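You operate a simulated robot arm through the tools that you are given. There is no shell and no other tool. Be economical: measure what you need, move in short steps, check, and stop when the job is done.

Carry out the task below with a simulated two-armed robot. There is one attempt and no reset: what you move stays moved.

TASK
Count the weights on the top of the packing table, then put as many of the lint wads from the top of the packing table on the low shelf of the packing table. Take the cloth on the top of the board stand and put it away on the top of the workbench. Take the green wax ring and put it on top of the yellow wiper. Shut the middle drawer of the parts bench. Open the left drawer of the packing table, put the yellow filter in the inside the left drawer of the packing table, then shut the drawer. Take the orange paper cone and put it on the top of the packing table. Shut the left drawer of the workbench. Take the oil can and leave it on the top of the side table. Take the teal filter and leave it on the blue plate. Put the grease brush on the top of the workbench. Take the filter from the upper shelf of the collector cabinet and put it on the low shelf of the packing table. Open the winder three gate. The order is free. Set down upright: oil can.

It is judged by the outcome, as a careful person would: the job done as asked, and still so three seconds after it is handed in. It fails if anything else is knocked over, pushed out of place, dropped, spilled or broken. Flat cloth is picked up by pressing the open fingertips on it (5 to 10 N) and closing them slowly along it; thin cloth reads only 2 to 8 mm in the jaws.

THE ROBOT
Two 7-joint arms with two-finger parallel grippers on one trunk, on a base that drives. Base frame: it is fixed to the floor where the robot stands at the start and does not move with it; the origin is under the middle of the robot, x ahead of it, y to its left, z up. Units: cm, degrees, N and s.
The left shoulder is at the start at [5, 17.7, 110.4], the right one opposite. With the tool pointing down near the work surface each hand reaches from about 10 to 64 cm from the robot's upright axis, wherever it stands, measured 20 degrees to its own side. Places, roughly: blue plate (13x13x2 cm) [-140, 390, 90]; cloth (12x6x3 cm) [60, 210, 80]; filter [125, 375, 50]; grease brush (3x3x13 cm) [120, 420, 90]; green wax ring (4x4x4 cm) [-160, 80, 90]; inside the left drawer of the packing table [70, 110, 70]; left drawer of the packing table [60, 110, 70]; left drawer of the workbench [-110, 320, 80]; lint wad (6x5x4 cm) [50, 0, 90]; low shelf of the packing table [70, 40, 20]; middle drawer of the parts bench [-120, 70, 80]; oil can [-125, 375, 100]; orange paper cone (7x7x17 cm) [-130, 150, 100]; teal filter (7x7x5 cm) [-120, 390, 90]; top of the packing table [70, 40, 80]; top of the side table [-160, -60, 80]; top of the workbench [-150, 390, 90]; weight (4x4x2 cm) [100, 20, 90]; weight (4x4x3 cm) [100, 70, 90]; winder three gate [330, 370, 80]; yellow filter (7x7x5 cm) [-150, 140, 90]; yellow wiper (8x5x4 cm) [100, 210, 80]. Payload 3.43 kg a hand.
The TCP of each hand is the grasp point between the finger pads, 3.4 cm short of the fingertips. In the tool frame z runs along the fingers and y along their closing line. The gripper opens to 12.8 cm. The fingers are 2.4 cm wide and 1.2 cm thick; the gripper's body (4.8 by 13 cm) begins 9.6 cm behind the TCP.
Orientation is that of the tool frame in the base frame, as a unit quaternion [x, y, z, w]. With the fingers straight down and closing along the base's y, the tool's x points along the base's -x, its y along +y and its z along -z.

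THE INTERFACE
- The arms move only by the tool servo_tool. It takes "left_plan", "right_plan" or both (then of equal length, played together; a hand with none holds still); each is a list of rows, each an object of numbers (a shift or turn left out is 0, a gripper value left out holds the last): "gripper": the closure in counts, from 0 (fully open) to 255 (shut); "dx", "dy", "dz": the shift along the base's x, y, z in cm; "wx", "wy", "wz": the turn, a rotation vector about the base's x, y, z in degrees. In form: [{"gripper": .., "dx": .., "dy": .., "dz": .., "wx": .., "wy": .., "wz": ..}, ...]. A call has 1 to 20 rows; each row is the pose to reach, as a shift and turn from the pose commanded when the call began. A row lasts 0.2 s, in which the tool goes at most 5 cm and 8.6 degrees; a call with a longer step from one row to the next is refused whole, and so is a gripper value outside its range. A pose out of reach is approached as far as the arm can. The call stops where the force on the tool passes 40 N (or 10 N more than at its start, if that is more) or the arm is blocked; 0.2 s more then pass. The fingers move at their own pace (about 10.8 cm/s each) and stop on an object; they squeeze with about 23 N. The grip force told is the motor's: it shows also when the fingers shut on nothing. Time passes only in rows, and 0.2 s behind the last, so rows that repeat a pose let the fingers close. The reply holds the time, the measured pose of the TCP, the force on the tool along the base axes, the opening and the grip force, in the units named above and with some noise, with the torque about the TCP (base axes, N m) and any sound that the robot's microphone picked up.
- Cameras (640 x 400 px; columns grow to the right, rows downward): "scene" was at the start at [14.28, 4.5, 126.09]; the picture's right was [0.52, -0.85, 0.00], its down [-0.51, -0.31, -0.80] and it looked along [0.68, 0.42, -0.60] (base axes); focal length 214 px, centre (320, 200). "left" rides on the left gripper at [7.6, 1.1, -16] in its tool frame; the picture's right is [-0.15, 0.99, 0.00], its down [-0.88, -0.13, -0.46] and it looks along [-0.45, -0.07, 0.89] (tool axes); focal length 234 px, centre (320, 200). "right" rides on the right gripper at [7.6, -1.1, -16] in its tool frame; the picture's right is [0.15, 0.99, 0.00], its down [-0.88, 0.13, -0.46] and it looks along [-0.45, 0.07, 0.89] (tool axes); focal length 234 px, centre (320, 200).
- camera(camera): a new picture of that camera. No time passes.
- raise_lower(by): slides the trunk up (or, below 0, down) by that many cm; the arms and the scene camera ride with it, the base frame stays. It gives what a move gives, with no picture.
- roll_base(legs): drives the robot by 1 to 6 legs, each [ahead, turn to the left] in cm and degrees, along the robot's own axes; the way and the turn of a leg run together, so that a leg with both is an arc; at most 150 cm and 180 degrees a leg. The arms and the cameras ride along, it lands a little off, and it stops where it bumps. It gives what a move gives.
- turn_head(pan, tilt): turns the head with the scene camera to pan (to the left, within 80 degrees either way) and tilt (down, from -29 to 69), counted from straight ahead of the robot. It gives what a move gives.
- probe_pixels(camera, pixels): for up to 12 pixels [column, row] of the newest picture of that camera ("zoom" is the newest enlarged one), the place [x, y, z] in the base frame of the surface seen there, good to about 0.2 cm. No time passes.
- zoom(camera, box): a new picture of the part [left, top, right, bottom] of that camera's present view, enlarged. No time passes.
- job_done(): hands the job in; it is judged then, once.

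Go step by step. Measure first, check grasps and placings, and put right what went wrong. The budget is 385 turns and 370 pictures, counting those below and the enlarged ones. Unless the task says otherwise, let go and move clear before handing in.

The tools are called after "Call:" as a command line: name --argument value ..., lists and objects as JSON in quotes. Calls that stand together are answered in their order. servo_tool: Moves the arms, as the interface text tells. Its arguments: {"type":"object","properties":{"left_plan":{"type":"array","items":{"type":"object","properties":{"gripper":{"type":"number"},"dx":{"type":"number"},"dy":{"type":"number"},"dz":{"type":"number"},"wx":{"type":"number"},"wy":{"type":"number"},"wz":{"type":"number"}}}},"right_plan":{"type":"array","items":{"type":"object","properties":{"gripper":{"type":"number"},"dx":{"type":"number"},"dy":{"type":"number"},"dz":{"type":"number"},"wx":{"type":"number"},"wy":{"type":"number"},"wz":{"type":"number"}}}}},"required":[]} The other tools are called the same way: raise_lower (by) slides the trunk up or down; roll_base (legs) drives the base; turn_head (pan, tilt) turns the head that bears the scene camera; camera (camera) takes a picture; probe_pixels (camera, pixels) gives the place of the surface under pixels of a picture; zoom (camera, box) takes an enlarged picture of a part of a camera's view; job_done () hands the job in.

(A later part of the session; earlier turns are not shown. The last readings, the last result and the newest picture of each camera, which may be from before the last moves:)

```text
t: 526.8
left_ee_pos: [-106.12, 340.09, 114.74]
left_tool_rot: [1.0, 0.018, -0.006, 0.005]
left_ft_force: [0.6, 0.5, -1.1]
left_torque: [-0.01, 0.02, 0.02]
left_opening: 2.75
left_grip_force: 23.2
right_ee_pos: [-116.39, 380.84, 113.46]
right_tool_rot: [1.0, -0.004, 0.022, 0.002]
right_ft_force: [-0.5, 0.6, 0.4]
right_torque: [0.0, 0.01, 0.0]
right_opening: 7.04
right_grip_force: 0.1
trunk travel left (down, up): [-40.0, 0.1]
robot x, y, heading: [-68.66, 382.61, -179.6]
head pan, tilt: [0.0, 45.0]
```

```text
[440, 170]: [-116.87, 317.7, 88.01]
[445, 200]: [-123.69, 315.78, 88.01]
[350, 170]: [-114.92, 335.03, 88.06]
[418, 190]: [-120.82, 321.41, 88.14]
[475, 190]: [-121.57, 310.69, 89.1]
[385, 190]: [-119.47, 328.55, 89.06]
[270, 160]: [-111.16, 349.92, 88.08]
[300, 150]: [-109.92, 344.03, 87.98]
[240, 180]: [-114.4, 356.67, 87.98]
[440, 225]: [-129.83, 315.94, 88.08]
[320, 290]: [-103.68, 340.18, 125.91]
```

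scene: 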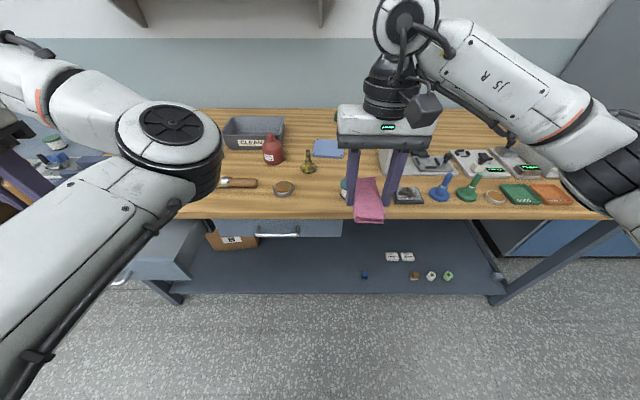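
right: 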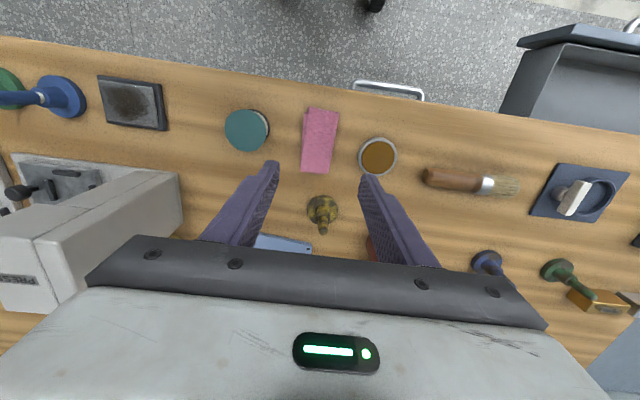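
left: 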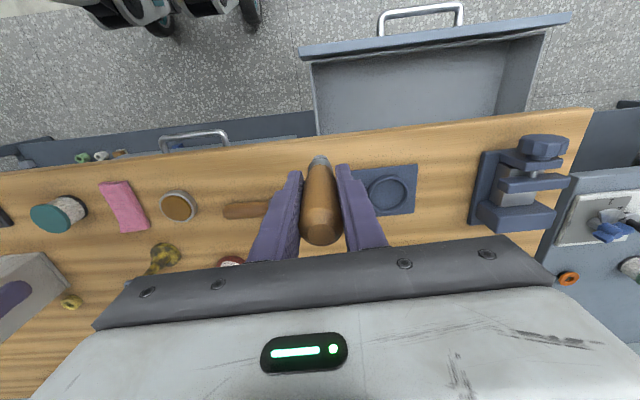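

A clear spot is at (-113.5,340.5). Lower the brush there.

Call:
servo_tool --left_plan '[{"dx": -2.5}, {"dx": -5}, {"dx": -7.4, "dy": 0.4}, {"dx": -7.4, "dy": 0.4, "dz": -4}, {"dx": -7.4, "dy": 0.4, "dz": -8}, {"dx": -7.4, "dy": 0.4, "dz": -12}, {"dx": -7.4, "dy": 0.4, "dz": -15.5}, {"dx": -7.4, "dy": 0.4, "dz": -15.5}]'

Call:
camera --camera "left"

```text
t: 528.6
left_ee_pos: [-113.42, 340.46, 99.14]
left_tool_rot: [1.0, 0.018, -0.007, 0.006]
left_ft_force: [1.0, -0.5, -1.1]
left_torque: [0.02, -0.03, 0.0]
left_opening: 2.73
left_grip_force: 22.7
right_ee_pos: [-116.42, 380.7, 113.37]
right_tool_rot: [1.0, -0.004, 0.022, 0.001]
right_ft_force: [-0.9, 0.1, 0.6]
right_torque: [0.01, 0.02, -0.01]
right_opening: 7.03
right_grip_force: 0.0
trunk travel left (down, up): [-40.0, 0.1]
robot x, y, heading: [-68.86, 382.18, -179.8]
head pan, tilt: [0.0, 45.0]
```

```text
230 pictures are left
```

left: 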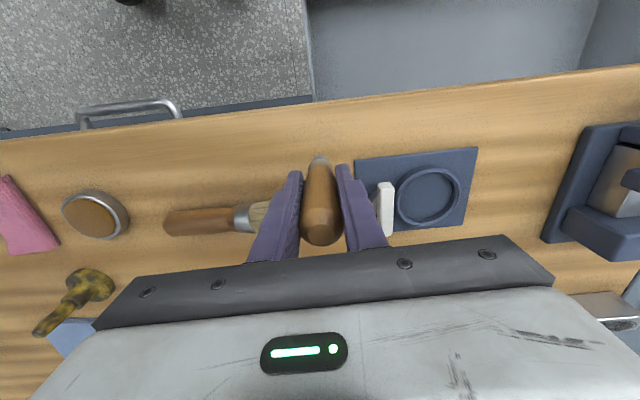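

Call:
servo_tool --left_plan '[{"dz": -0.5}, {"dz": -1}, {"dz": -1.4}, {"dz": -1.7}, {"dz": -2}, {"dz": -2}]'

```text
t: 530.0
left_ee_pos: [-113.61, 340.5, 97.15]
left_tool_rot: [1.0, 0.019, -0.006, 0.005]
left_ft_force: [0.2, 0.1, -1.2]
left_torque: [0.0, -0.02, 0.0]
left_opening: 2.74
left_grip_force: 22.8
right_ee_pos: [-116.42, 380.73, 113.46]
right_tool_rot: [1.0, -0.004, 0.022, 0.002]
right_ft_force: [-1.8, 0.3, -1.3]
right_torque: [0.02, -0.03, -0.01]
right_opening: 7.03
right_grip_force: 0.0
trunk travel left (down, up): [-40.0, 0.1]
robot x, y, heading: [-68.31, 382.55, -179.8]
head pan, tilt: [0.0, 45.0]
```

Call:
servo_tool --left_plan '[{"dz": -0.15}, {"dz": -0.3}, {"dz": -0.45}, {"dz": -0.6}]'

```text
t: 531.0
left_ee_pos: [-113.5, 340.53, 96.63]
left_tool_rot: [1.0, 0.018, -0.006, 0.004]
left_ft_force: [-0.4, 0.2, 0.1]
left_torque: [0.01, -0.04, -0.02]
left_opening: 2.74
left_grip_force: 22.6
right_ee_pos: [-116.34, 380.74, 113.33]
right_tool_rot: [1.0, -0.003, 0.021, 0.002]
right_ft_force: [-0.3, 0.4, -0.5]
right_torque: [0.0, -0.01, -0.02]
right_opening: 7.03
right_grip_force: 0.2
trunk travel left (down, up): [-40.0, 0.1]
robot x, y, heading: [-68.42, 382.83, -180.0]
head pan, tilt: [0.0, 45.0]
```

Call:
servo_tool --left_plan '[{"dz": -0.15}, {"dz": -0.3}, {"dz": -0.45}, {"dz": -0.6}, {"dz": -0.75}]'

Call:
zoom --camera "left" --box '[240, 110, 420, 260]'

```text
t: 532.2
left_ee_pos: [-113.48, 340.56, 96.3]
left_tool_rot: [1.0, 0.018, -0.008, 0.007]
left_ft_force: [-0.8, -0.8, 28.5]
left_torque: [0.01, 0.14, 0.03]
left_opening: 2.73
left_grip_force: 23.2
right_ee_pos: [-116.07, 380.85, 113.41]
right_tool_rot: [1.0, -0.003, 0.021, 0.003]
right_ft_force: [0.8, 0.5, 0.3]
right_torque: [0.01, 0.01, 0.01]
right_opening: 7.03
right_grip_force: 0.1
trunk travel left (down, up): [-40.0, 0.1]
robot x, y, heading: [-68.62, 382.84, -179.6]
head pan, tilt: [0.0, 45.0]
```

```text
2.67 times, centred on (330, 185) of left
```

zoom: 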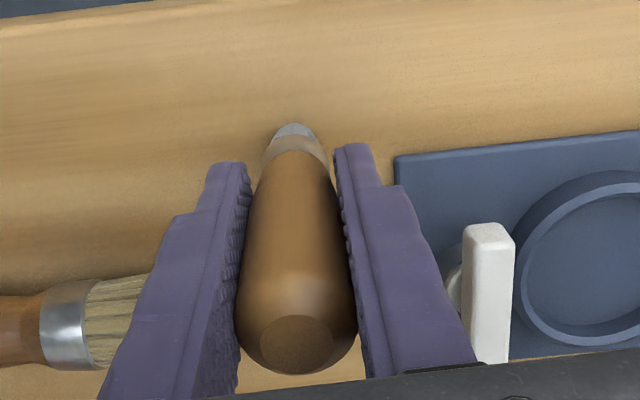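

Contact. Relieve and open only slightly, then rise.

Call:
servo_tool --left_plan '[{"dz": 0.3}, {"dz": 0.45}, {"dz": 0.45, "gripper": 190}, {"dz": 0.45, "gripper": 175}, {"dz": 0.45, "gripper": 165}, {"dz": 0.45, "gripper": 160}]'

Call:
servo_tool --left_plan '[{"dz": 1}, {"dz": 2}, {"dz": 4}, {"dz": 7}, {"dz": 10}, {"dz": 14}, {"dz": 18}]'

Call:
camera --camera "left"

```text
t: 533.6
left_ee_pos: [-113.52, 340.41, 96.32]
left_tool_rot: [1.0, 0.017, -0.006, 0.006]
left_ft_force: [0.3, 0.8, 0.6]
left_torque: [-0.03, -0.02, -0.01]
left_opening: 4.78
left_grip_force: 0.0
right_ee_pos: [-116.39, 380.77, 113.33]
right_tool_rot: [1.0, -0.004, 0.021, 0.002]
right_ft_force: [-0.1, 0.5, 0.4]
right_torque: [0.0, 0.0, -0.01]
right_opening: 7.04
right_grip_force: 0.0
trunk travel left (down, up): [-40.0, 0.1]
robot x, y, heading: [-68.29, 382.89, -179.8]
head pan, tilt: [0.0, 45.0]
```

```text
t: 535.2
left_ee_pos: [-113.41, 340.51, 114.38]
left_tool_rot: [1.0, 0.018, -0.006, 0.005]
left_ft_force: [0.0, 0.3, 0.3]
left_torque: [0.0, 0.0, 0.0]
left_opening: 4.75
left_grip_force: 0.0
right_ee_pos: [-116.26, 380.76, 113.47]
right_tool_rot: [1.0, -0.004, 0.022, 0.002]
right_ft_force: [0.6, 0.8, 0.1]
right_torque: [0.0, -0.01, -0.01]
right_opening: 7.03
right_grip_force: 0.1
trunk travel left (down, up): [-40.0, 0.1]
robot x, y, heading: [-68.4, 382.26, -179.8]
head pan, tilt: [0.0, 45.0]
```

```text
228 pictures are left
```

left: 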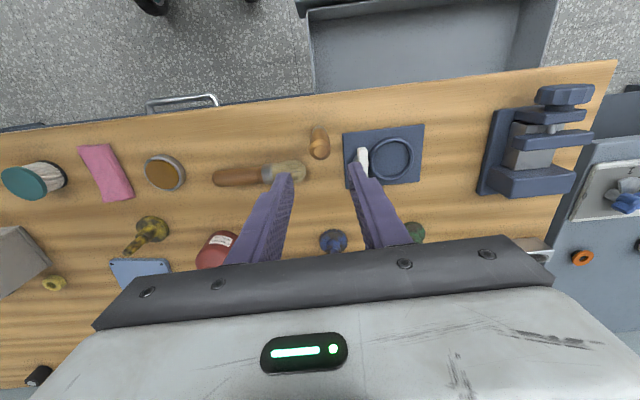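

Brush stands. Now the teal filter: probe from the right wrist picture.

Call:
camera --camera "right"

Call:
probe_pixels --camera "right" --pixels '[[246, 130], [228, 130], [264, 130], [246, 113], [246, 148], [285, 243], [258, 236], [310, 246]]'

Call:
probe_pixels --camera "left" --pixels '[[140, 270], [115, 262], [168, 262], [125, 285], [222, 240], [214, 258]]'

```text
227 pictures are left
```

right: 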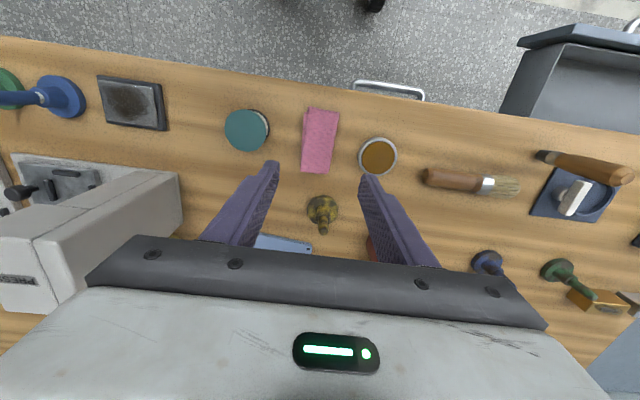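

```text
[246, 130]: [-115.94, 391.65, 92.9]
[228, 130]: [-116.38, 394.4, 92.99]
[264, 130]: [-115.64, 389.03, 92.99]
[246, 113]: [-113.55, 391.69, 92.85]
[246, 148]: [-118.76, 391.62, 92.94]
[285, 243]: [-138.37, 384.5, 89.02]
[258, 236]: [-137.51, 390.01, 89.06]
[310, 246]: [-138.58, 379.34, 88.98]
```

```text
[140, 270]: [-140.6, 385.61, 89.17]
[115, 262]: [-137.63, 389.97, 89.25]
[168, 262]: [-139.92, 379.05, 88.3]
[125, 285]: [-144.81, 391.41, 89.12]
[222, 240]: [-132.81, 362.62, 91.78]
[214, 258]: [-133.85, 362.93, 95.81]
```

Teal filter centre (-116.1,391.6), top 92.9; plate centre ≈ (-143.3,384.9), top 89. Pick it.

Call:
servo_tool --right_plan '[{"dy": 4, "gripper": 90}, {"dy": 8}, {"dy": 10.8, "dx": 0.2}, {"dy": 10.8, "dx": 0.2, "dz": -4}, {"dy": 10.8, "dx": 0.2, "dz": -8}, {"dy": 10.8, "dx": 0.2, "dz": -12}, {"dy": 10.8, "dx": 0.2, "dz": -15}, {"dy": 10.8, "dx": 0.2, "dz": -15}]'

Call:
camera --camera "right"

```text
t: 537.0
left_ee_pos: [-113.49, 340.57, 114.36]
left_tool_rot: [1.0, 0.019, -0.006, 0.006]
left_ft_force: [0.5, 0.0, 0.3]
left_torque: [0.0, -0.02, -0.02]
left_opening: 4.76
left_grip_force: 0.0
right_ee_pos: [-116.64, 391.5, 98.17]
right_tool_rot: [1.0, -0.004, 0.021, 0.001]
right_ft_force: [-0.1, -1.0, -0.1]
right_torque: [0.01, -0.02, 0.02]
right_opening: 8.29
right_grip_force: 0.0
trunk travel left (down, up): [-40.0, 0.1]
robot x, y, heading: [-68.39, 382.59, -179.7]
head pan, tilt: [0.0, 45.0]
```

```text
226 pictures are left
```

right: 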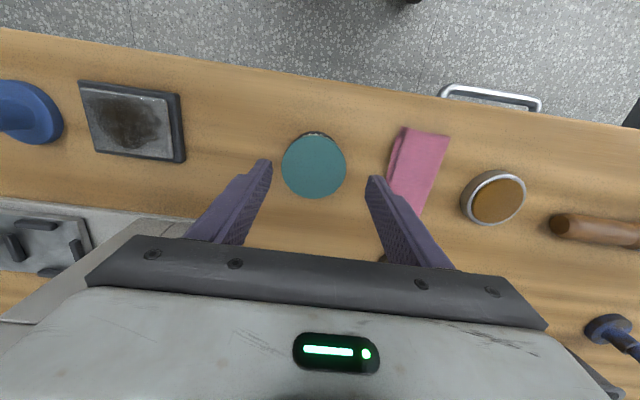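

Call:
servo_tool --right_plan '[{"dx": 0.5, "dz": -2}, {"dx": 0.5, "dz": -4}, {"dx": 0.5, "dz": -5.7}, {"dx": 0.5, "dz": -5.7}, {"dx": 0.5, "dz": -5.7, "gripper": 120}, {"dx": 0.5, "dz": -5.7, "gripper": 160}, {"dx": 0.5, "dz": -5.7, "gripper": 220}, {"dx": 0.5, "dz": -5.7, "gripper": 255}]'

Call:
servo_tool --right_plan '[{"dz": 2}, {"dz": 4}, {"dz": 7}, {"dz": 10}, {"dz": 12}]'

```text
t: 538.8
left_ee_pos: [-113.41, 340.6, 114.44]
left_tool_rot: [1.0, 0.019, -0.006, 0.005]
left_ft_force: [-0.4, 0.0, 0.0]
left_torque: [0.0, 0.03, -0.01]
left_opening: 4.78
left_grip_force: 0.1
right_ee_pos: [-115.92, 391.72, 92.63]
right_tool_rot: [1.0, -0.004, 0.022, 0.002]
right_ft_force: [0.7, 0.8, 0.5]
right_torque: [0.0, 0.0, -0.02]
right_opening: 6.09
right_grip_force: 22.7
trunk travel left (down, up): [-40.0, 0.1]
robot x, y, heading: [-68.71, 382.49, -179.7]
head pan, tilt: [0.0, 45.0]
```

```text
t: 540.0
left_ee_pos: [-113.4, 340.51, 114.42]
left_tool_rot: [1.0, 0.018, -0.005, 0.006]
left_ft_force: [-0.3, 0.2, -0.1]
left_torque: [0.01, 0.02, 0.03]
left_opening: 4.77
left_grip_force: 0.1
right_ee_pos: [-115.87, 391.36, 104.65]
right_tool_rot: [1.0, -0.003, 0.023, 0.002]
right_ft_force: [-0.5, -0.5, -0.4]
right_torque: [0.02, -0.03, 0.0]
right_opening: 6.08
right_grip_force: 23.4
trunk travel left (down, up): [-40.0, 0.1]
robot x, y, heading: [-68.28, 382.7, -179.8]
head pan, tilt: [0.0, 45.0]
```

Filter held. Drive 11 cm closer to reach the plate.

Call:
roll_base --legs '[[11.5, 0]]'

Call:
servo_tool --right_plan '[{"dx": -3, "dy": -2}, {"dx": -6, "dy": -4}, {"dx": -9, "dy": -6.4}, {"dx": -12, "dy": -6.4}, {"dx": -14.5, "dy": -6.4}, {"dx": -14.5, "dy": -6.4, "dz": -2}, {"dx": -14.5, "dy": -6.4, "dz": -4}, {"dx": -14.5, "dy": -6.4, "dz": -6}]'

Call:
camera --camera "right"

```text
t: 541.2
left_ee_pos: [-124.86, 340.48, 114.44]
left_tool_rot: [1.0, 0.018, -0.006, 0.005]
left_ft_force: [-0.5, -0.1, 0.2]
left_torque: [0.02, 0.01, 0.02]
left_opening: 4.76
left_grip_force: 0.0
right_ee_pos: [-127.33, 391.44, 104.51]
right_tool_rot: [1.0, -0.004, 0.022, 0.002]
right_ft_force: [-0.5, 0.0, -1.3]
right_torque: [0.05, 0.0, 0.01]
right_opening: 6.07
right_grip_force: 22.6
trunk travel left (down, up): [-40.0, 0.1]
robot x, y, heading: [-79.79, 382.96, -179.7]
head pan, tilt: [0.0, 45.0]
```

```text
t: 543.0
left_ee_pos: [-124.84, 340.38, 114.41]
left_tool_rot: [1.0, 0.017, -0.006, 0.006]
left_ft_force: [-0.5, -0.1, 0.3]
left_torque: [0.02, 0.04, -0.02]
left_opening: 4.76
left_grip_force: 0.0
right_ee_pos: [-141.26, 385.44, 98.47]
right_tool_rot: [1.0, -0.003, 0.02, 0.002]
right_ft_force: [-0.8, 0.4, -0.8]
right_torque: [-0.01, 0.01, -0.02]
right_opening: 6.08
right_grip_force: 23.2
right hand out of reach, approached as far as the arm can: row 5, 6, 7, 8
trunk travel left (down, up): [-40.0, 0.1]
robot x, y, heading: [-79.66, 382.61, -179.9]
head pan, tilt: [0.0, 45.0]
```

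```text
225 pictures are left
```

right: 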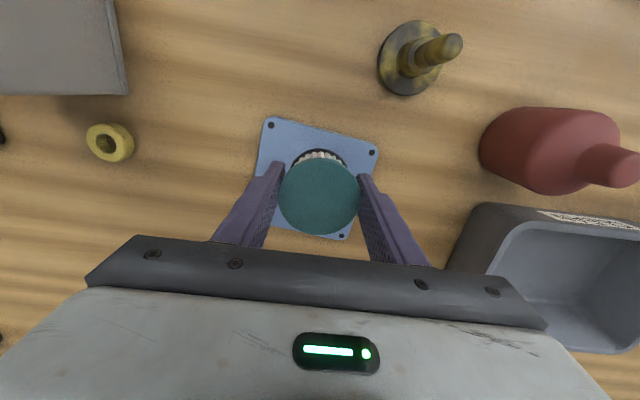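

Well over the plate. Lower to contact.

Call:
servo_tool --right_plan '[{"dz": -1.5}, {"dz": -3}, {"dz": -4}, {"dz": -4.5}, {"dz": -4.7}]'

```text
t: 544.2
left_ee_pos: [-124.81, 340.45, 114.51]
left_tool_rot: [1.0, 0.018, -0.006, 0.006]
left_ft_force: [-0.5, 0.1, 0.4]
left_torque: [0.04, -0.01, 0.02]
left_opening: 4.78
left_grip_force: 0.0
right_ee_pos: [-140.86, 385.42, 93.78]
right_tool_rot: [1.0, -0.004, 0.021, 0.002]
right_ft_force: [0.7, 0.1, -0.6]
right_torque: [-0.01, -0.01, 0.02]
right_opening: 6.1
right_grip_force: 22.7
trunk travel left (down, up): [-40.0, 0.1]
robot x, y, heading: [-79.65, 382.1, -180.2]
head pan, tilt: [0.0, 45.0]
```

Call:
servo_tool --right_plan '[{"dz": -0.15}, {"dz": -0.3}, {"dz": -0.4}, {"dz": -0.4, "gripper": 150}, {"dz": -0.4, "gripper": 110}, {"dz": -0.4, "gripper": 95}, {"dz": -0.4}]'

Call:
servo_tool --right_plan '[{"dz": 2}, {"dz": 4}, {"dz": 7}, {"dz": 10}, {"dz": 14}, {"dz": 17}]'

Call:
camera --camera "right"

```text
t: 545.9
left_ee_pos: [-124.72, 340.51, 114.51]
left_tool_rot: [1.0, 0.018, -0.006, 0.006]
left_ft_force: [-0.7, 0.1, 0.4]
left_torque: [0.03, 0.0, -0.01]
left_opening: 4.78
left_grip_force: 0.0
right_ee_pos: [-140.89, 385.46, 93.5]
right_tool_rot: [1.0, -0.003, 0.021, 0.002]
right_ft_force: [0.1, 0.0, 0.0]
right_torque: [-0.02, 0.0, -0.02]
right_opening: 8.03
right_grip_force: 0.0
trunk travel left (down, up): [-40.0, 0.1]
robot x, y, heading: [-80.14, 382.52, -179.8]
head pan, tilt: [0.0, 45.0]
```

```text
t: 547.2
left_ee_pos: [-124.85, 340.36, 114.5]
left_tool_rot: [1.0, 0.018, -0.006, 0.005]
left_ft_force: [0.0, 0.0, -0.4]
left_torque: [-0.02, -0.01, -0.01]
left_opening: 4.77
left_grip_force: 0.1
right_ee_pos: [-140.36, 385.66, 109.62]
right_tool_rot: [1.0, -0.004, 0.021, 0.001]
right_ft_force: [-0.5, -0.2, -0.8]
right_torque: [0.01, 0.0, -0.01]
right_opening: 8.0
right_grip_force: 0.1
right hand out of reach, approached as far as the arm can: row 5, 6
trunk travel left (down, up): [-40.0, 0.1]
robot x, y, heading: [-80.01, 382.39, -179.9]
head pan, tilt: [0.0, 45.0]
```

```text
224 pictures are left
```

right: 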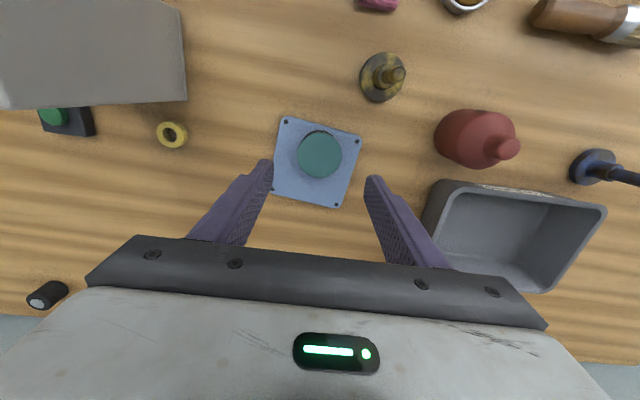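

Teal filter is on the plate. Identify the oil can: zoom on the red bottle and the yellow-black item.

Call:
camera --camera "scene"

Call:
zoom --camera "scene" --box '[235, 120, 345, 189]'

```text
223 pictures are left
```

scene: 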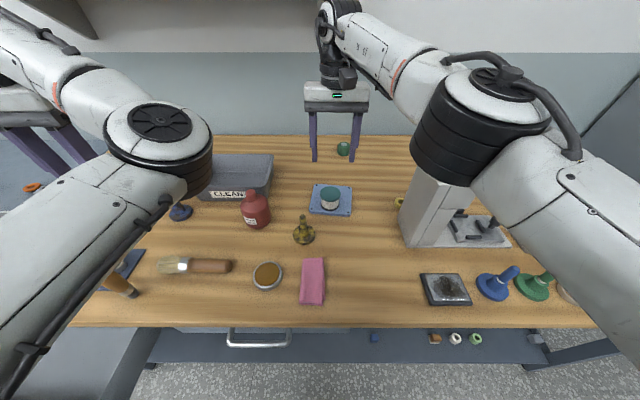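

```text
5.80 times, centred on (290, 154) of scene
```

zoom: 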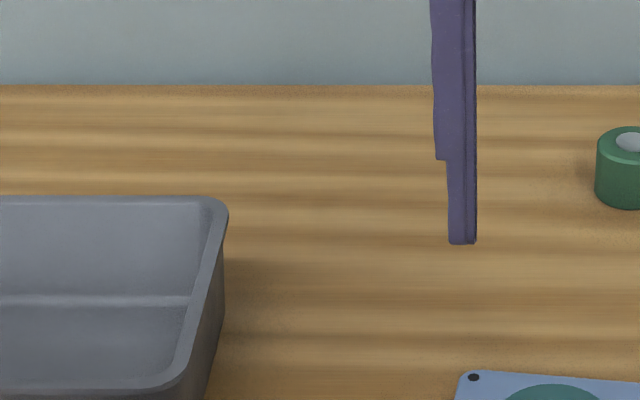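

Call:
zoom --camera "scene" --box '[225, 180, 335, 249]'

Call:
probe_pixels --camera "scene" --pixels '[[255, 210], [250, 193], [303, 220], [303, 237], [255, 226], [180, 212]]'

```text
5.80 times, centred on (280, 214) of scene
```

zoom: 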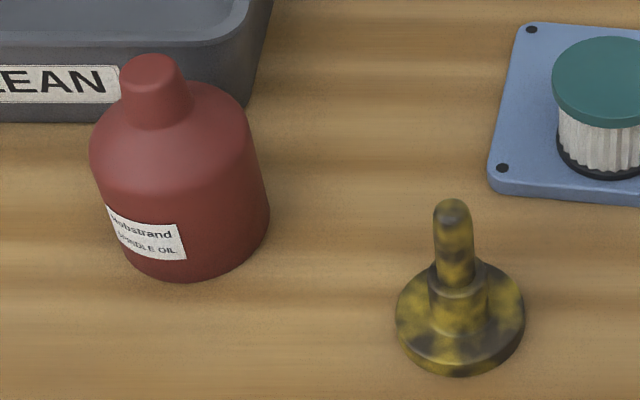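

```text
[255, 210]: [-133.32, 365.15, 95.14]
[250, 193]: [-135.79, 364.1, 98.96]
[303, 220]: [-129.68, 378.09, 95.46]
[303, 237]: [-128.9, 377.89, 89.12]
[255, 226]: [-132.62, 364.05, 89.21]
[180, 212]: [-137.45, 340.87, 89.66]
```

The red bottle is labelled "SPINDLE OIL" – that's the oil can. First shut the workbench's left drawer: retract and reposition to (-40,311).

Call:
servo_tool --right_plan '[{"dx": 4, "dy": 1, "dz": 2}, {"dx": 8, "dy": 2, "dz": 4}, {"dx": 12, "dy": 4, "dz": 6}, {"dx": 16, "dy": 6, "dz": 8}]' --left_plan '[{"dx": 2}, {"dx": 4}, {"dx": 6}, {"dx": 7}]'

Call:
roll_base --legs '[[-42, 0], [0, 90], [71, 0], [0, -90]]'

Call:
turn_head --pan 0 --tilt 45

Call:
camera --camera "scene"

```text
t: 548.2
left_ee_pos: [-117.65, 340.53, 114.43]
left_tool_rot: [1.0, 0.018, -0.006, 0.005]
left_ft_force: [-0.4, 0.1, 0.1]
left_torque: [0.03, -0.01, 0.01]
left_opening: 4.77
left_grip_force: 0.0
right_ee_pos: [-124.19, 391.99, 117.33]
right_tool_rot: [1.0, -0.005, 0.021, 0.002]
right_ft_force: [0.3, 0.0, 0.4]
right_torque: [0.01, 0.03, 0.03]
right_opening: 8.02
right_grip_force: 0.1
trunk travel left (down, up): [-40.0, 0.1]
robot x, y, heading: [-79.62, 382.54, -180.0]
head pan, tilt: [0.0, 45.0]
```

```text
t: 561.9
left_ee_pos: [-77.64, 269.47, 114.44]
left_tool_rot: [1.0, 0.014, -0.006, 0.005]
left_ft_force: [-0.3, 0.1, 0.5]
left_torque: [-0.04, -0.01, 0.02]
left_opening: 4.77
left_grip_force: 0.0
right_ee_pos: [-83.81, 321.09, 117.08]
right_tool_rot: [1.0, -0.007, 0.022, 0.002]
right_ft_force: [0.4, 0.0, -0.7]
right_torque: [0.02, 0.01, 0.03]
right_opening: 8.03
right_grip_force: 0.1
trunk travel left (down, up): [-40.0, 0.1]
robot x, y, heading: [-39.31, 311.23, 179.7]
head pan, tilt: [0.0, 45.0]
```

```text
t: 562.5
left_ee_pos: [-77.76, 269.68, 114.43]
left_tool_rot: [1.0, 0.014, -0.007, 0.005]
left_ft_force: [-0.6, 0.0, -0.3]
left_torque: [-0.02, -0.01, 0.01]
left_opening: 4.79
left_grip_force: 0.1
right_ee_pos: [-83.87, 321.09, 117.26]
right_tool_rot: [1.0, -0.007, 0.022, 0.001]
right_ft_force: [0.1, 0.2, 0.4]
right_torque: [0.01, 0.03, 0.0]
right_opening: 8.04
right_grip_force: 0.1
trunk travel left (down, up): [-40.0, 0.1]
robot x, y, heading: [-39.07, 311.07, 179.4]
head pan, tilt: [0.0, 45.0]
```

```text
220 pictures are left
```

scene: 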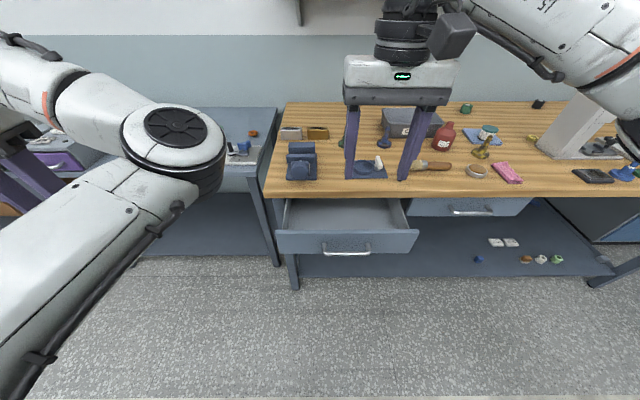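

Call:
probe_pixels --camera "scene" --pixels '[[346, 253], [325, 250], [368, 249], [470, 212], [345, 235], [330, 200]]'

Call:
servo_tool --right_plan '[{"gripper": 255, "dz": -4}, {"dz": -8}, {"dz": -12}, {"dz": -16}, {"dz": -20}, {"dz": -24}, {"dz": -28}, {"dz": -31}, {"dz": -33}, {"dz": -33}]'

Call:
camera --camera "scene"

```text
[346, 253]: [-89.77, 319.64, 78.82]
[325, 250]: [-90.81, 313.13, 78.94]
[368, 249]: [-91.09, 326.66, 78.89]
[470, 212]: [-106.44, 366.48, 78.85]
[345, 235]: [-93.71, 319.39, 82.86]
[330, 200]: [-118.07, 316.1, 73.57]
```

```text
t: 564.7
left_ee_pos: [-77.77, 269.61, 114.44]
left_tool_rot: [1.0, 0.014, -0.006, 0.005]
left_ft_force: [-0.5, 0.3, -0.4]
left_torque: [0.02, 0.01, 0.02]
left_opening: 4.75
left_grip_force: 0.1
right_ee_pos: [-84.05, 320.86, 84.11]
right_tool_rot: [1.0, -0.008, 0.022, 0.002]
right_ft_force: [0.4, -0.5, -1.0]
right_torque: [0.02, 0.0, -0.04]
right_opening: 0.0
right_grip_force: 23.2
trunk travel left (down, up): [-40.0, 0.1]
robot x, y, heading: [-39.0, 311.4, 179.8]
head pan, tilt: [0.0, 45.0]
```

```text
219 pictures are left
```

scene: 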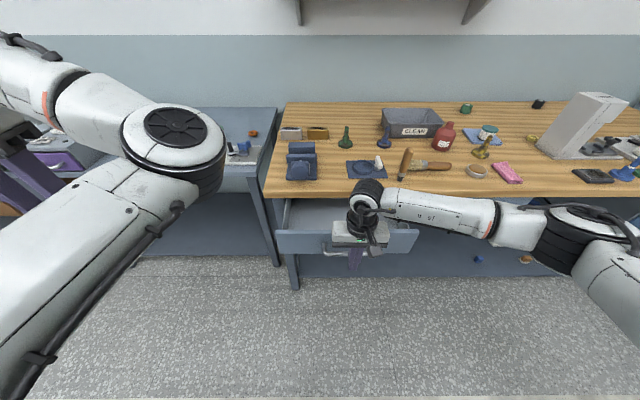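

Lower to z≈81, shift to y≈316.5 and push by driving 15 cm.

Call:
servo_tool --right_plan '[{"dy": -2, "dz": -1.5}, {"dy": -4.3, "dz": -3.1}, {"dy": -4.3, "dz": -3.1}]'

Call:
roll_base --legs '[[17, 0.3]]'

Call:
camera --camera "scene"

```text
t: 565.5
left_ee_pos: [-77.74, 269.66, 114.48]
left_tool_rot: [1.0, 0.014, -0.006, 0.005]
left_ft_force: [0.3, -0.5, -0.8]
left_torque: [0.03, 0.01, -0.03]
left_opening: 4.76
left_grip_force: 0.0
right_ee_pos: [-83.9, 316.5, 81.09]
right_tool_rot: [1.0, -0.008, 0.022, 0.002]
right_ft_force: [-0.6, -0.2, 0.5]
right_torque: [0.04, 0.0, -0.03]
right_opening: 0.0
right_grip_force: 23.3
trunk travel left (down, up): [-40.0, 0.1]
robot x, y, heading: [-38.99, 311.15, 179.6]
head pan, tilt: [0.0, 45.0]
```

```text
t: 567.0
left_ee_pos: [-94.14, 269.31, 114.39]
left_tool_rot: [1.0, 0.015, -0.007, 0.005]
left_ft_force: [-0.4, 0.8, 0.0]
left_torque: [-0.02, -0.04, -0.01]
left_opening: 4.8
left_grip_force: 0.1
right_ee_pos: [-100.63, 316.33, 81.09]
right_tool_rot: [1.0, -0.006, 0.022, 0.001]
right_ft_force: [-0.9, 1.0, -0.1]
right_torque: [0.05, -0.02, 0.01]
right_opening: 0.0
right_grip_force: 22.8
trunk travel left (down, up): [-40.0, 0.1]
robot x, y, heading: [-55.9, 311.26, 180.0]
head pan, tilt: [0.0, 45.0]
```

```text
218 pictures are left
```

scene: 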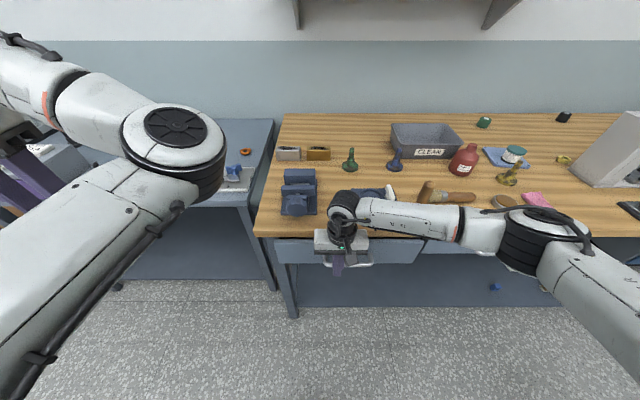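

Call:
probe_pixels --camera "scene" --pixels '[[428, 186], [424, 200], [424, 212], [430, 230], [460, 210], [400, 212], [520, 225], [525, 245]]'

```text
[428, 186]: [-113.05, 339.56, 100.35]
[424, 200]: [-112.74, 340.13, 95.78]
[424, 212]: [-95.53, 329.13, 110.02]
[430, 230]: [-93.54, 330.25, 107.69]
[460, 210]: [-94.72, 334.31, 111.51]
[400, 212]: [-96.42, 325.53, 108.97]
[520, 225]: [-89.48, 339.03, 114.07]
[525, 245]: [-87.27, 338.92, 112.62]
```

Plenty of clearance to the brush. Push the rest with the arm.

Call:
servo_tool --right_plan '[{"dx": -0.7}, {"dx": -1.4}, {"dx": -2.1}, {"dx": -2.8}, {"dx": -3.5}, {"dx": -4.2}, {"dx": -4.9}, {"dx": -5.6}, {"dx": -6.3}]'

Call:
camera --camera "scene"

```text
t: 568.8
left_ee_pos: [-94.19, 269.55, 114.3]
left_tool_rot: [1.0, 0.014, -0.006, 0.005]
left_ft_force: [-1.3, -0.5, 0.1]
left_torque: [-0.02, -0.04, 0.0]
left_opening: 4.78
left_grip_force: 0.0
right_ee_pos: [-104.98, 316.24, 80.85]
right_tool_rot: [0.999, -0.003, 0.036, 0.0]
right_ft_force: [10.8, 1.7, 5.0]
right_torque: [0.01, -0.23, -0.03]
right_opening: 0.0
right_grip_force: 22.1
trunk travel left (down, up): [-40.0, 0.1]
robot x, y, heading: [-55.45, 311.32, 179.9]
head pan, tilt: [0.0, 45.0]
stopped in row 9 (right hand): the force on the tool passed its limit (the readings are from after the stop); the commanded pose is now the measured one
```

```text
217 pictures are left
```

scene: 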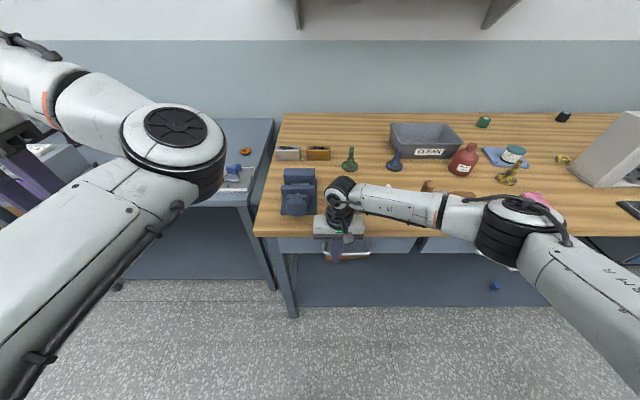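

Drawer shut. Raise the hand and move to y≈352 for the oil can.

Call:
servo_tool --right_plan '[{"dx": 3}, {"dx": 4, "dz": 4}, {"dx": 4, "dz": 8, "gripper": 40}, {"dx": 4, "dz": 12}, {"dx": 4, "dz": 16}, {"dx": 4, "dz": 20}, {"dx": 4, "dz": 24}, {"dx": 4, "dz": 28}, {"dx": 4, "dz": 32}, {"dx": 4, "dz": 36}]'

Call:
roll_base --legs '[[-6, 0], [0, -90], [41, 0], [0, 90], [15, 0]]'

Call:
camera --camera "scene"

```text
t: 571.0
left_ee_pos: [-94.07, 269.51, 114.52]
left_tool_rot: [1.0, 0.015, -0.008, 0.006]
left_ft_force: [1.3, 0.8, -0.2]
left_torque: [-0.02, 0.04, -0.01]
left_opening: 4.78
left_grip_force: 0.1
right_ee_pos: [-100.7, 316.23, 117.21]
right_tool_rot: [0.999, -0.003, 0.034, -0.001]
right_ft_force: [0.5, -0.6, -0.1]
right_torque: [-0.01, 0.02, 0.0]
right_opening: 10.8
right_grip_force: 0.1
trunk travel left (down, up): [-40.0, 0.1]
robot x, y, heading: [-55.95, 311.35, 179.7]
head pan, tilt: [0.0, 45.0]
```

```text
t: 582.7
left_ee_pos: [-103.29, 309.37, 114.44]
left_tool_rot: [1.0, 0.03, -0.005, 0.005]
left_ft_force: [0.3, -0.3, 0.4]
left_torque: [0.0, -0.02, -0.01]
left_opening: 4.76
left_grip_force: 0.0
right_ee_pos: [-111.34, 355.75, 117.25]
right_tool_rot: [0.999, 0.011, 0.033, 0.0]
right_ft_force: [0.6, -0.7, 0.1]
right_torque: [-0.01, -0.03, 0.01]
right_opening: 10.8
right_grip_force: 0.0
trunk travel left (down, up): [-40.0, 0.1]
robot x, y, heading: [-65.92, 352.36, -178.3]
head pan, tilt: [0.0, 45.0]
```

```text
216 pictures are left
```

scene: 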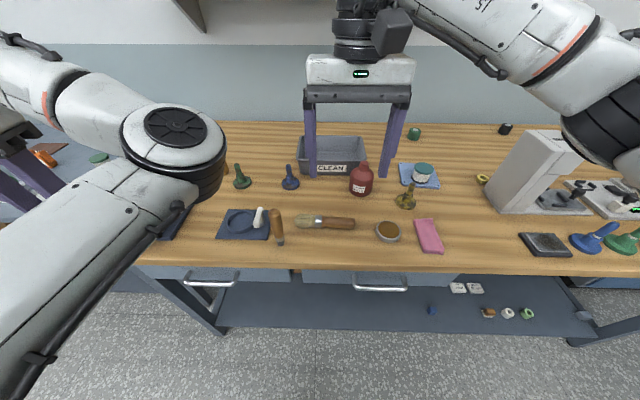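

All placements look right. Drive in 12 cm and position over the bottle.

Call:
roll_base --legs '[[12, -1.7]]'

Call:
servo_tool --right_plan '[{"dx": -3, "dy": 2}, {"dx": -5, "dy": 4}, {"dx": -7, "dy": 6}, {"dx": -9, "dy": 7.5}, {"dx": -9, "dy": 7.5}]'

Call:
camera --camera "right"

```text
t: 583.9
left_ee_pos: [-116.89, 310.14, 114.43]
left_tool_rot: [1.0, 0.017, -0.005, 0.005]
left_ft_force: [0.2, -0.7, 0.3]
left_torque: [-0.03, -0.03, 0.02]
left_opening: 4.77
left_grip_force: 0.1
right_ee_pos: [-123.7, 356.96, 117.15]
right_tool_rot: [0.999, -0.003, 0.033, 0.0]
right_ft_force: [-0.2, -0.1, -0.1]
right_torque: [-0.01, -0.03, 0.0]
right_opening: 10.81
right_grip_force: 0.0
trunk travel left (down, up): [-40.0, 0.1]
robot x, y, heading: [-78.76, 352.05, 180.0]
head pan, tilt: [0.0, 45.0]
```

```text
t: 585.1
left_ee_pos: [-116.81, 310.18, 114.45]
left_tool_rot: [1.0, 0.017, -0.006, 0.005]
left_ft_force: [-0.1, -0.4, -0.3]
left_torque: [-0.01, -0.01, 0.01]
left_opening: 4.77
left_grip_force: 0.1
right_ee_pos: [-132.51, 364.65, 116.94]
right_tool_rot: [0.999, -0.002, 0.033, 0.0]
right_ft_force: [0.1, -0.6, -0.3]
right_torque: [-0.02, -0.02, -0.02]
right_opening: 10.78
right_grip_force: 0.1
trunk travel left (down, up): [-40.0, 0.1]
robot x, y, heading: [-78.53, 352.11, 180.1]
head pan, tilt: [0.0, 45.0]
```

```text
215 pictures are left
```

right: 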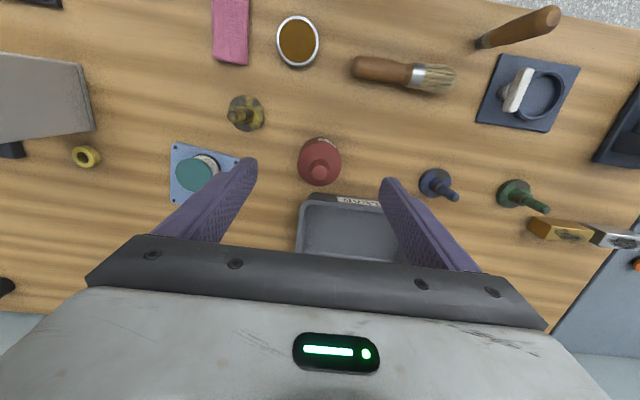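

Call:
probe_pixels --camera "right" --pixels '[[319, 171], [319, 155], [300, 162], [340, 160], [320, 183], [310, 200], [320, 142]]'

Call:
zoom --camera "right" --box '[260, 120, 390, 210]'

```text
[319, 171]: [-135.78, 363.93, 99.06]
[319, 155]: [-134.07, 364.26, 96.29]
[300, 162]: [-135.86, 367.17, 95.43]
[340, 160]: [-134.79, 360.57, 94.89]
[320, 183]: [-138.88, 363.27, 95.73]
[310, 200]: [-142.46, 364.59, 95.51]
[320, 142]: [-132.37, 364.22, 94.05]
```

```text
4.44 times, centred on (325, 165) of right
```

zoom: 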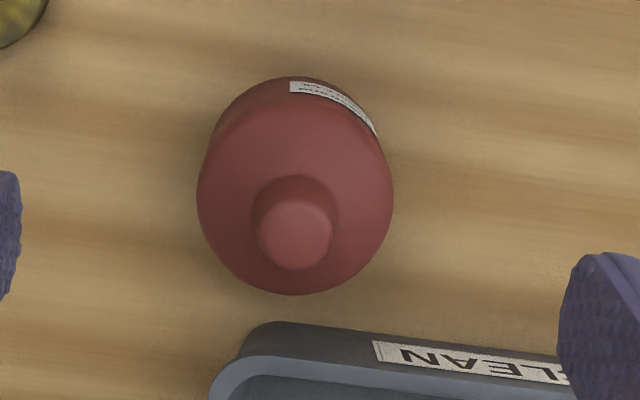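

Bottle axis (-135.7,363.9), radius 3.4, top 99.1. Descend and grip its body.

Call:
servo_tool --right_plan '[{"dx": -1.6, "dy": -0.4, "dz": -3, "gripper": 65}, {"dx": -3.2, "dy": -0.7, "dz": -7}, {"dx": -3.2, "dy": -0.7, "dz": -11}, {"dx": -3.2, "dy": -0.7, "dz": -14}, {"dx": -3.2, "dy": -0.7, "dz": -14}]'

Call:
camera --camera "right"

```text
t: 586.3
left_ee_pos: [-116.74, 310.41, 114.49]
left_tool_rot: [1.0, 0.018, -0.006, 0.004]
left_ft_force: [-0.6, 0.0, 0.0]
left_torque: [0.02, -0.01, -0.02]
left_opening: 4.78
left_grip_force: 0.1
right_ee_pos: [-136.23, 363.65, 103.19]
right_tool_rot: [0.999, -0.003, 0.033, -0.001]
right_ft_force: [0.3, 0.1, 0.2]
right_torque: [-0.01, 0.0, -0.04]
right_opening: 9.54
right_grip_force: 0.1
trunk travel left (down, up): [-40.0, 0.1]
robot x, y, heading: [-78.65, 352.25, 180.5]
head pan, tilt: [0.0, 45.0]
```

```text
213 pictures are left
```

right: 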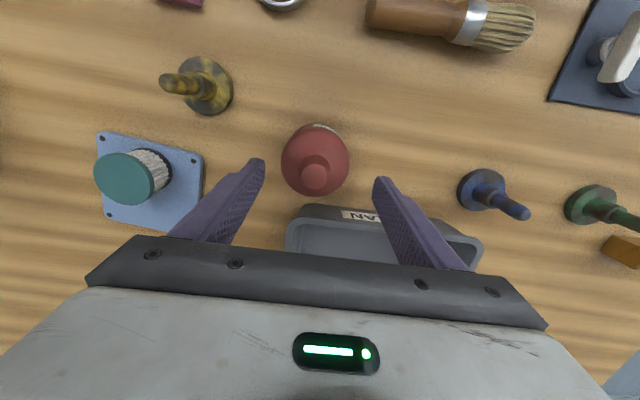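

Call:
servo_tool --right_plan '[{"dx": 0.3, "dy": 0.3, "dz": -3}, {"dx": 0.3, "dy": 0.3, "dz": -6}, {"dx": 0.3, "dy": 0.3, "dz": -9}, {"dx": 0.3, "dy": 0.3, "dz": -11.2}, {"dx": 0.3, "dy": 0.3, "dz": -11.2}, {"dx": 0.3, "dy": 0.3, "dz": -11.2, "gripper": 110}, {"dx": 0.3, "dy": 0.3, "dz": -11.2, "gripper": 160}, {"dx": 0.3, "dy": 0.3, "dz": -11.2, "gripper": 255}, {"dx": 0.3, "dy": 0.3, "dz": -11.2, "gripper": 255}]'

Call:
servo_tool --right_plan '[{"dz": 2}, {"dz": 4}, {"dz": 7}, {"dz": 10}, {"dz": 14}]'

Call:
camera --camera "right"

```text
t: 588.3
left_ee_pos: [-116.8, 310.1, 114.47]
left_tool_rot: [1.0, 0.018, -0.006, 0.005]
left_ft_force: [0.1, 0.5, 0.0]
left_torque: [0.04, 0.01, 0.02]
left_opening: 4.76
left_grip_force: 0.0
right_ee_pos: [-135.54, 364.03, 91.94]
right_tool_rot: [0.999, -0.003, 0.033, -0.002]
right_ft_force: [0.7, -0.6, -0.5]
right_torque: [-0.05, 0.0, -0.04]
right_opening: 7.54
right_grip_force: 22.5
trunk travel left (down, up): [-40.0, 0.1]
robot x, y, heading: [-78.64, 351.78, 180.2]
head pan, tilt: [0.0, 45.0]
```

```text
t: 589.5
left_ee_pos: [-116.79, 310.27, 114.42]
left_tool_rot: [1.0, 0.016, -0.007, 0.005]
left_ft_force: [0.8, 0.1, 0.8]
left_torque: [-0.01, -0.01, 0.0]
left_opening: 4.76
left_grip_force: 0.2
right_ee_pos: [-135.39, 363.88, 106.18]
right_tool_rot: [0.999, -0.003, 0.033, -0.001]
right_ft_force: [0.2, 0.0, -2.9]
right_torque: [0.02, 0.01, -0.01]
right_opening: 7.54
right_grip_force: 22.8
trunk travel left (down, up): [-40.0, 0.1]
robot x, y, heading: [-78.51, 352.37, 179.8]
head pan, tilt: [0.0, 45.0]
```

```text
212 pictures are left
```

right: 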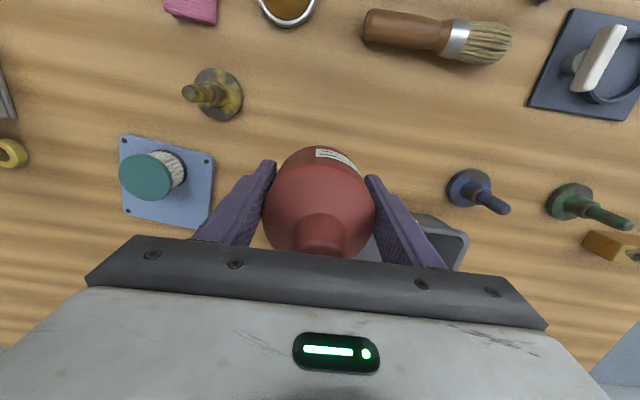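

Oil can held. Retract, then drive down the aisle to around y=20 and look for the side table.

Call:
servo_tool --right_plan '[{"dx": 3, "dz": 2}, {"dx": 6, "dz": 4}, {"dx": 9, "dz": 6}, {"dx": 12, "dz": 8}, {"dx": 12, "dz": 9}]'

Call:
roll_base --legs '[[-26, 0], [0, 90], [130, 0], [130, 0]]'

Call:
turn_head --pan -15 --tilt 25

Call:
camera --camera "scene"

```text
t: 590.7
left_ee_pos: [-116.76, 310.22, 114.53]
left_tool_rot: [1.0, 0.017, -0.006, 0.006]
left_ft_force: [-0.1, 0.5, -0.3]
left_torque: [0.02, -0.02, 0.0]
left_opening: 4.76
left_grip_force: 0.0
right_ee_pos: [-123.46, 363.83, 114.96]
right_tool_rot: [0.999, -0.001, 0.033, -0.001]
right_ft_force: [0.1, -0.4, -3.3]
right_torque: [0.0, -0.01, -0.06]
right_opening: 7.53
right_grip_force: 22.8
trunk travel left (down, up): [-40.0, 0.1]
robot x, y, heading: [-78.95, 352.26, 179.9]
head pan, tilt: [0.0, 45.0]
```

```text
t: 608.4
left_ee_pos: [-21.05, 58.07, 114.53]
left_tool_rot: [0.704, 0.71, -0.001, 0.009]
left_ft_force: [0.2, 0.1, 0.0]
left_torque: [-0.02, -0.04, -0.03]
left_opening: 4.74
left_grip_force: 0.1
right_ee_pos: [-74.88, 52.8, 114.98]
right_tool_rot: [0.718, 0.695, 0.023, -0.022]
right_ft_force: [-0.7, 0.3, -2.8]
right_torque: [0.04, -0.03, 0.01]
right_opening: 7.54
right_grip_force: 23.5
trunk travel left (down, up): [-40.0, 0.1]
robot x, y, heading: [-62.32, 97.36, -91.5]
head pan, tilt: [0.0, 45.0]
```

```text
t: 609.2
left_ee_pos: [-21.09, 58.18, 114.54]
left_tool_rot: [0.704, 0.71, -0.001, 0.009]
left_ft_force: [-0.3, 0.4, -0.2]
left_torque: [-0.03, -0.03, -0.01]
left_opening: 4.77
left_grip_force: 0.0
right_ee_pos: [-74.78, 52.77, 114.99]
right_tool_rot: [0.718, 0.695, 0.024, -0.023]
right_ft_force: [0.1, 0.8, -2.7]
right_torque: [0.01, -0.02, 0.02]
right_opening: 7.53
right_grip_force: 22.6
trunk travel left (down, up): [-40.0, 0.1]
robot x, y, heading: [-61.9, 97.24, -91.5]
head pan, tilt: [-15.0, 25.0]
```

```text
211 pictures are left
```

scene: 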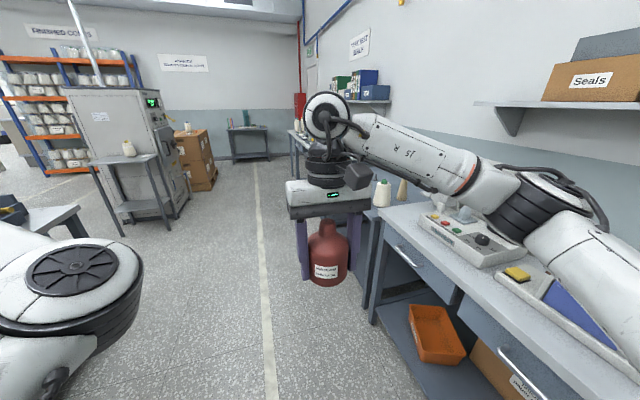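

Call:
roll_base --legs '[[100, 1.5], [50, 0], [0, -90]]'

Call:
turn_head --pan 0 --tilt 30

Call:
camera --camera "scene"

```text
t: 620.9
left_ee_pos: [-100.21, -98.2, 114.52]
left_tool_rot: [1.0, 0.028, -0.007, 0.005]
left_ft_force: [0.2, 0.0, 0.0]
left_torque: [0.01, 0.01, 0.02]
left_opening: 4.75
left_grip_force: 0.0
right_ee_pos: [-108.02, -44.82, 115.02]
right_tool_rot: [0.999, 0.008, 0.033, -0.001]
right_ft_force: [0.7, -0.2, -2.9]
right_torque: [0.01, -0.01, 0.0]
right_opening: 7.54
right_grip_force: 23.0
trunk travel left (down, up): [-40.0, 0.1]
robot x, y, heading: [-62.94, -55.64, -178.7]
head pan, tilt: [-15.0, 25.0]
```

```text
t: 621.7
left_ee_pos: [-100.14, -98.33, 114.44]
left_tool_rot: [1.0, 0.028, -0.006, 0.006]
left_ft_force: [-1.1, 0.7, 0.0]
left_torque: [0.01, 0.0, 0.02]
left_opening: 4.75
left_grip_force: 0.0
right_ee_pos: [-107.87, -44.78, 114.94]
right_tool_rot: [0.999, 0.009, 0.033, -0.001]
right_ft_force: [0.4, 0.4, -2.8]
right_torque: [-0.03, -0.01, -0.02]
right_opening: 7.53
right_grip_force: 23.3
trunk travel left (down, up): [-40.0, 0.1]
robot x, y, heading: [-63.06, -55.55, -178.6]
head pan, tilt: [0.0, 30.0]
```

```text
210 pictures are left
```

scene: 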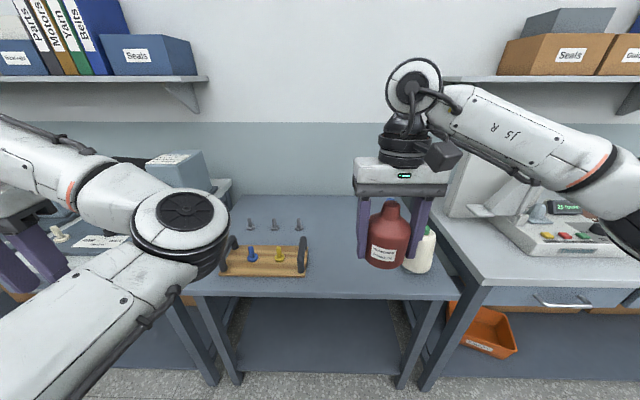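

Call:
probe_pixels --camera "scene" --pixels '[[335, 250], [335, 280], [335, 290], [330, 230], [300, 225], [420, 255], [290, 270], [455, 295], [340, 210], [280, 270]]'

Call:
zoom --camera "scene" --box '[200, 170, 480, 345]'

```text
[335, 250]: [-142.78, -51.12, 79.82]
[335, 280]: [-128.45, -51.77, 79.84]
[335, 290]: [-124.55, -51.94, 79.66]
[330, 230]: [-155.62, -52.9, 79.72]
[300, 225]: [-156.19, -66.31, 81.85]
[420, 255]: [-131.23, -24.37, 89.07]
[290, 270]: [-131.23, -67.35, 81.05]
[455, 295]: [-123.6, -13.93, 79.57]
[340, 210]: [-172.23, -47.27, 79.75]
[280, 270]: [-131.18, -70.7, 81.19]
```

```text
2.29 times, centred on (340, 258) of scene
```

zoom: 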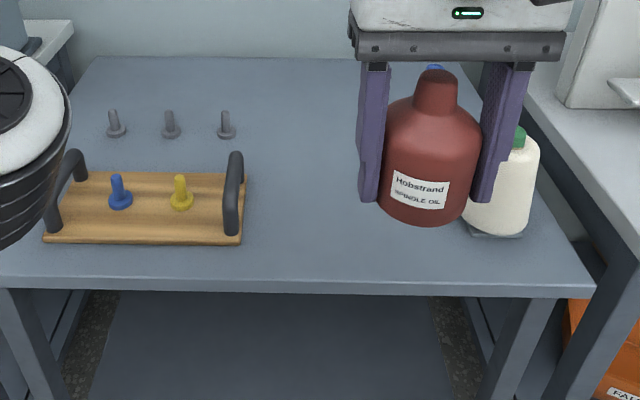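

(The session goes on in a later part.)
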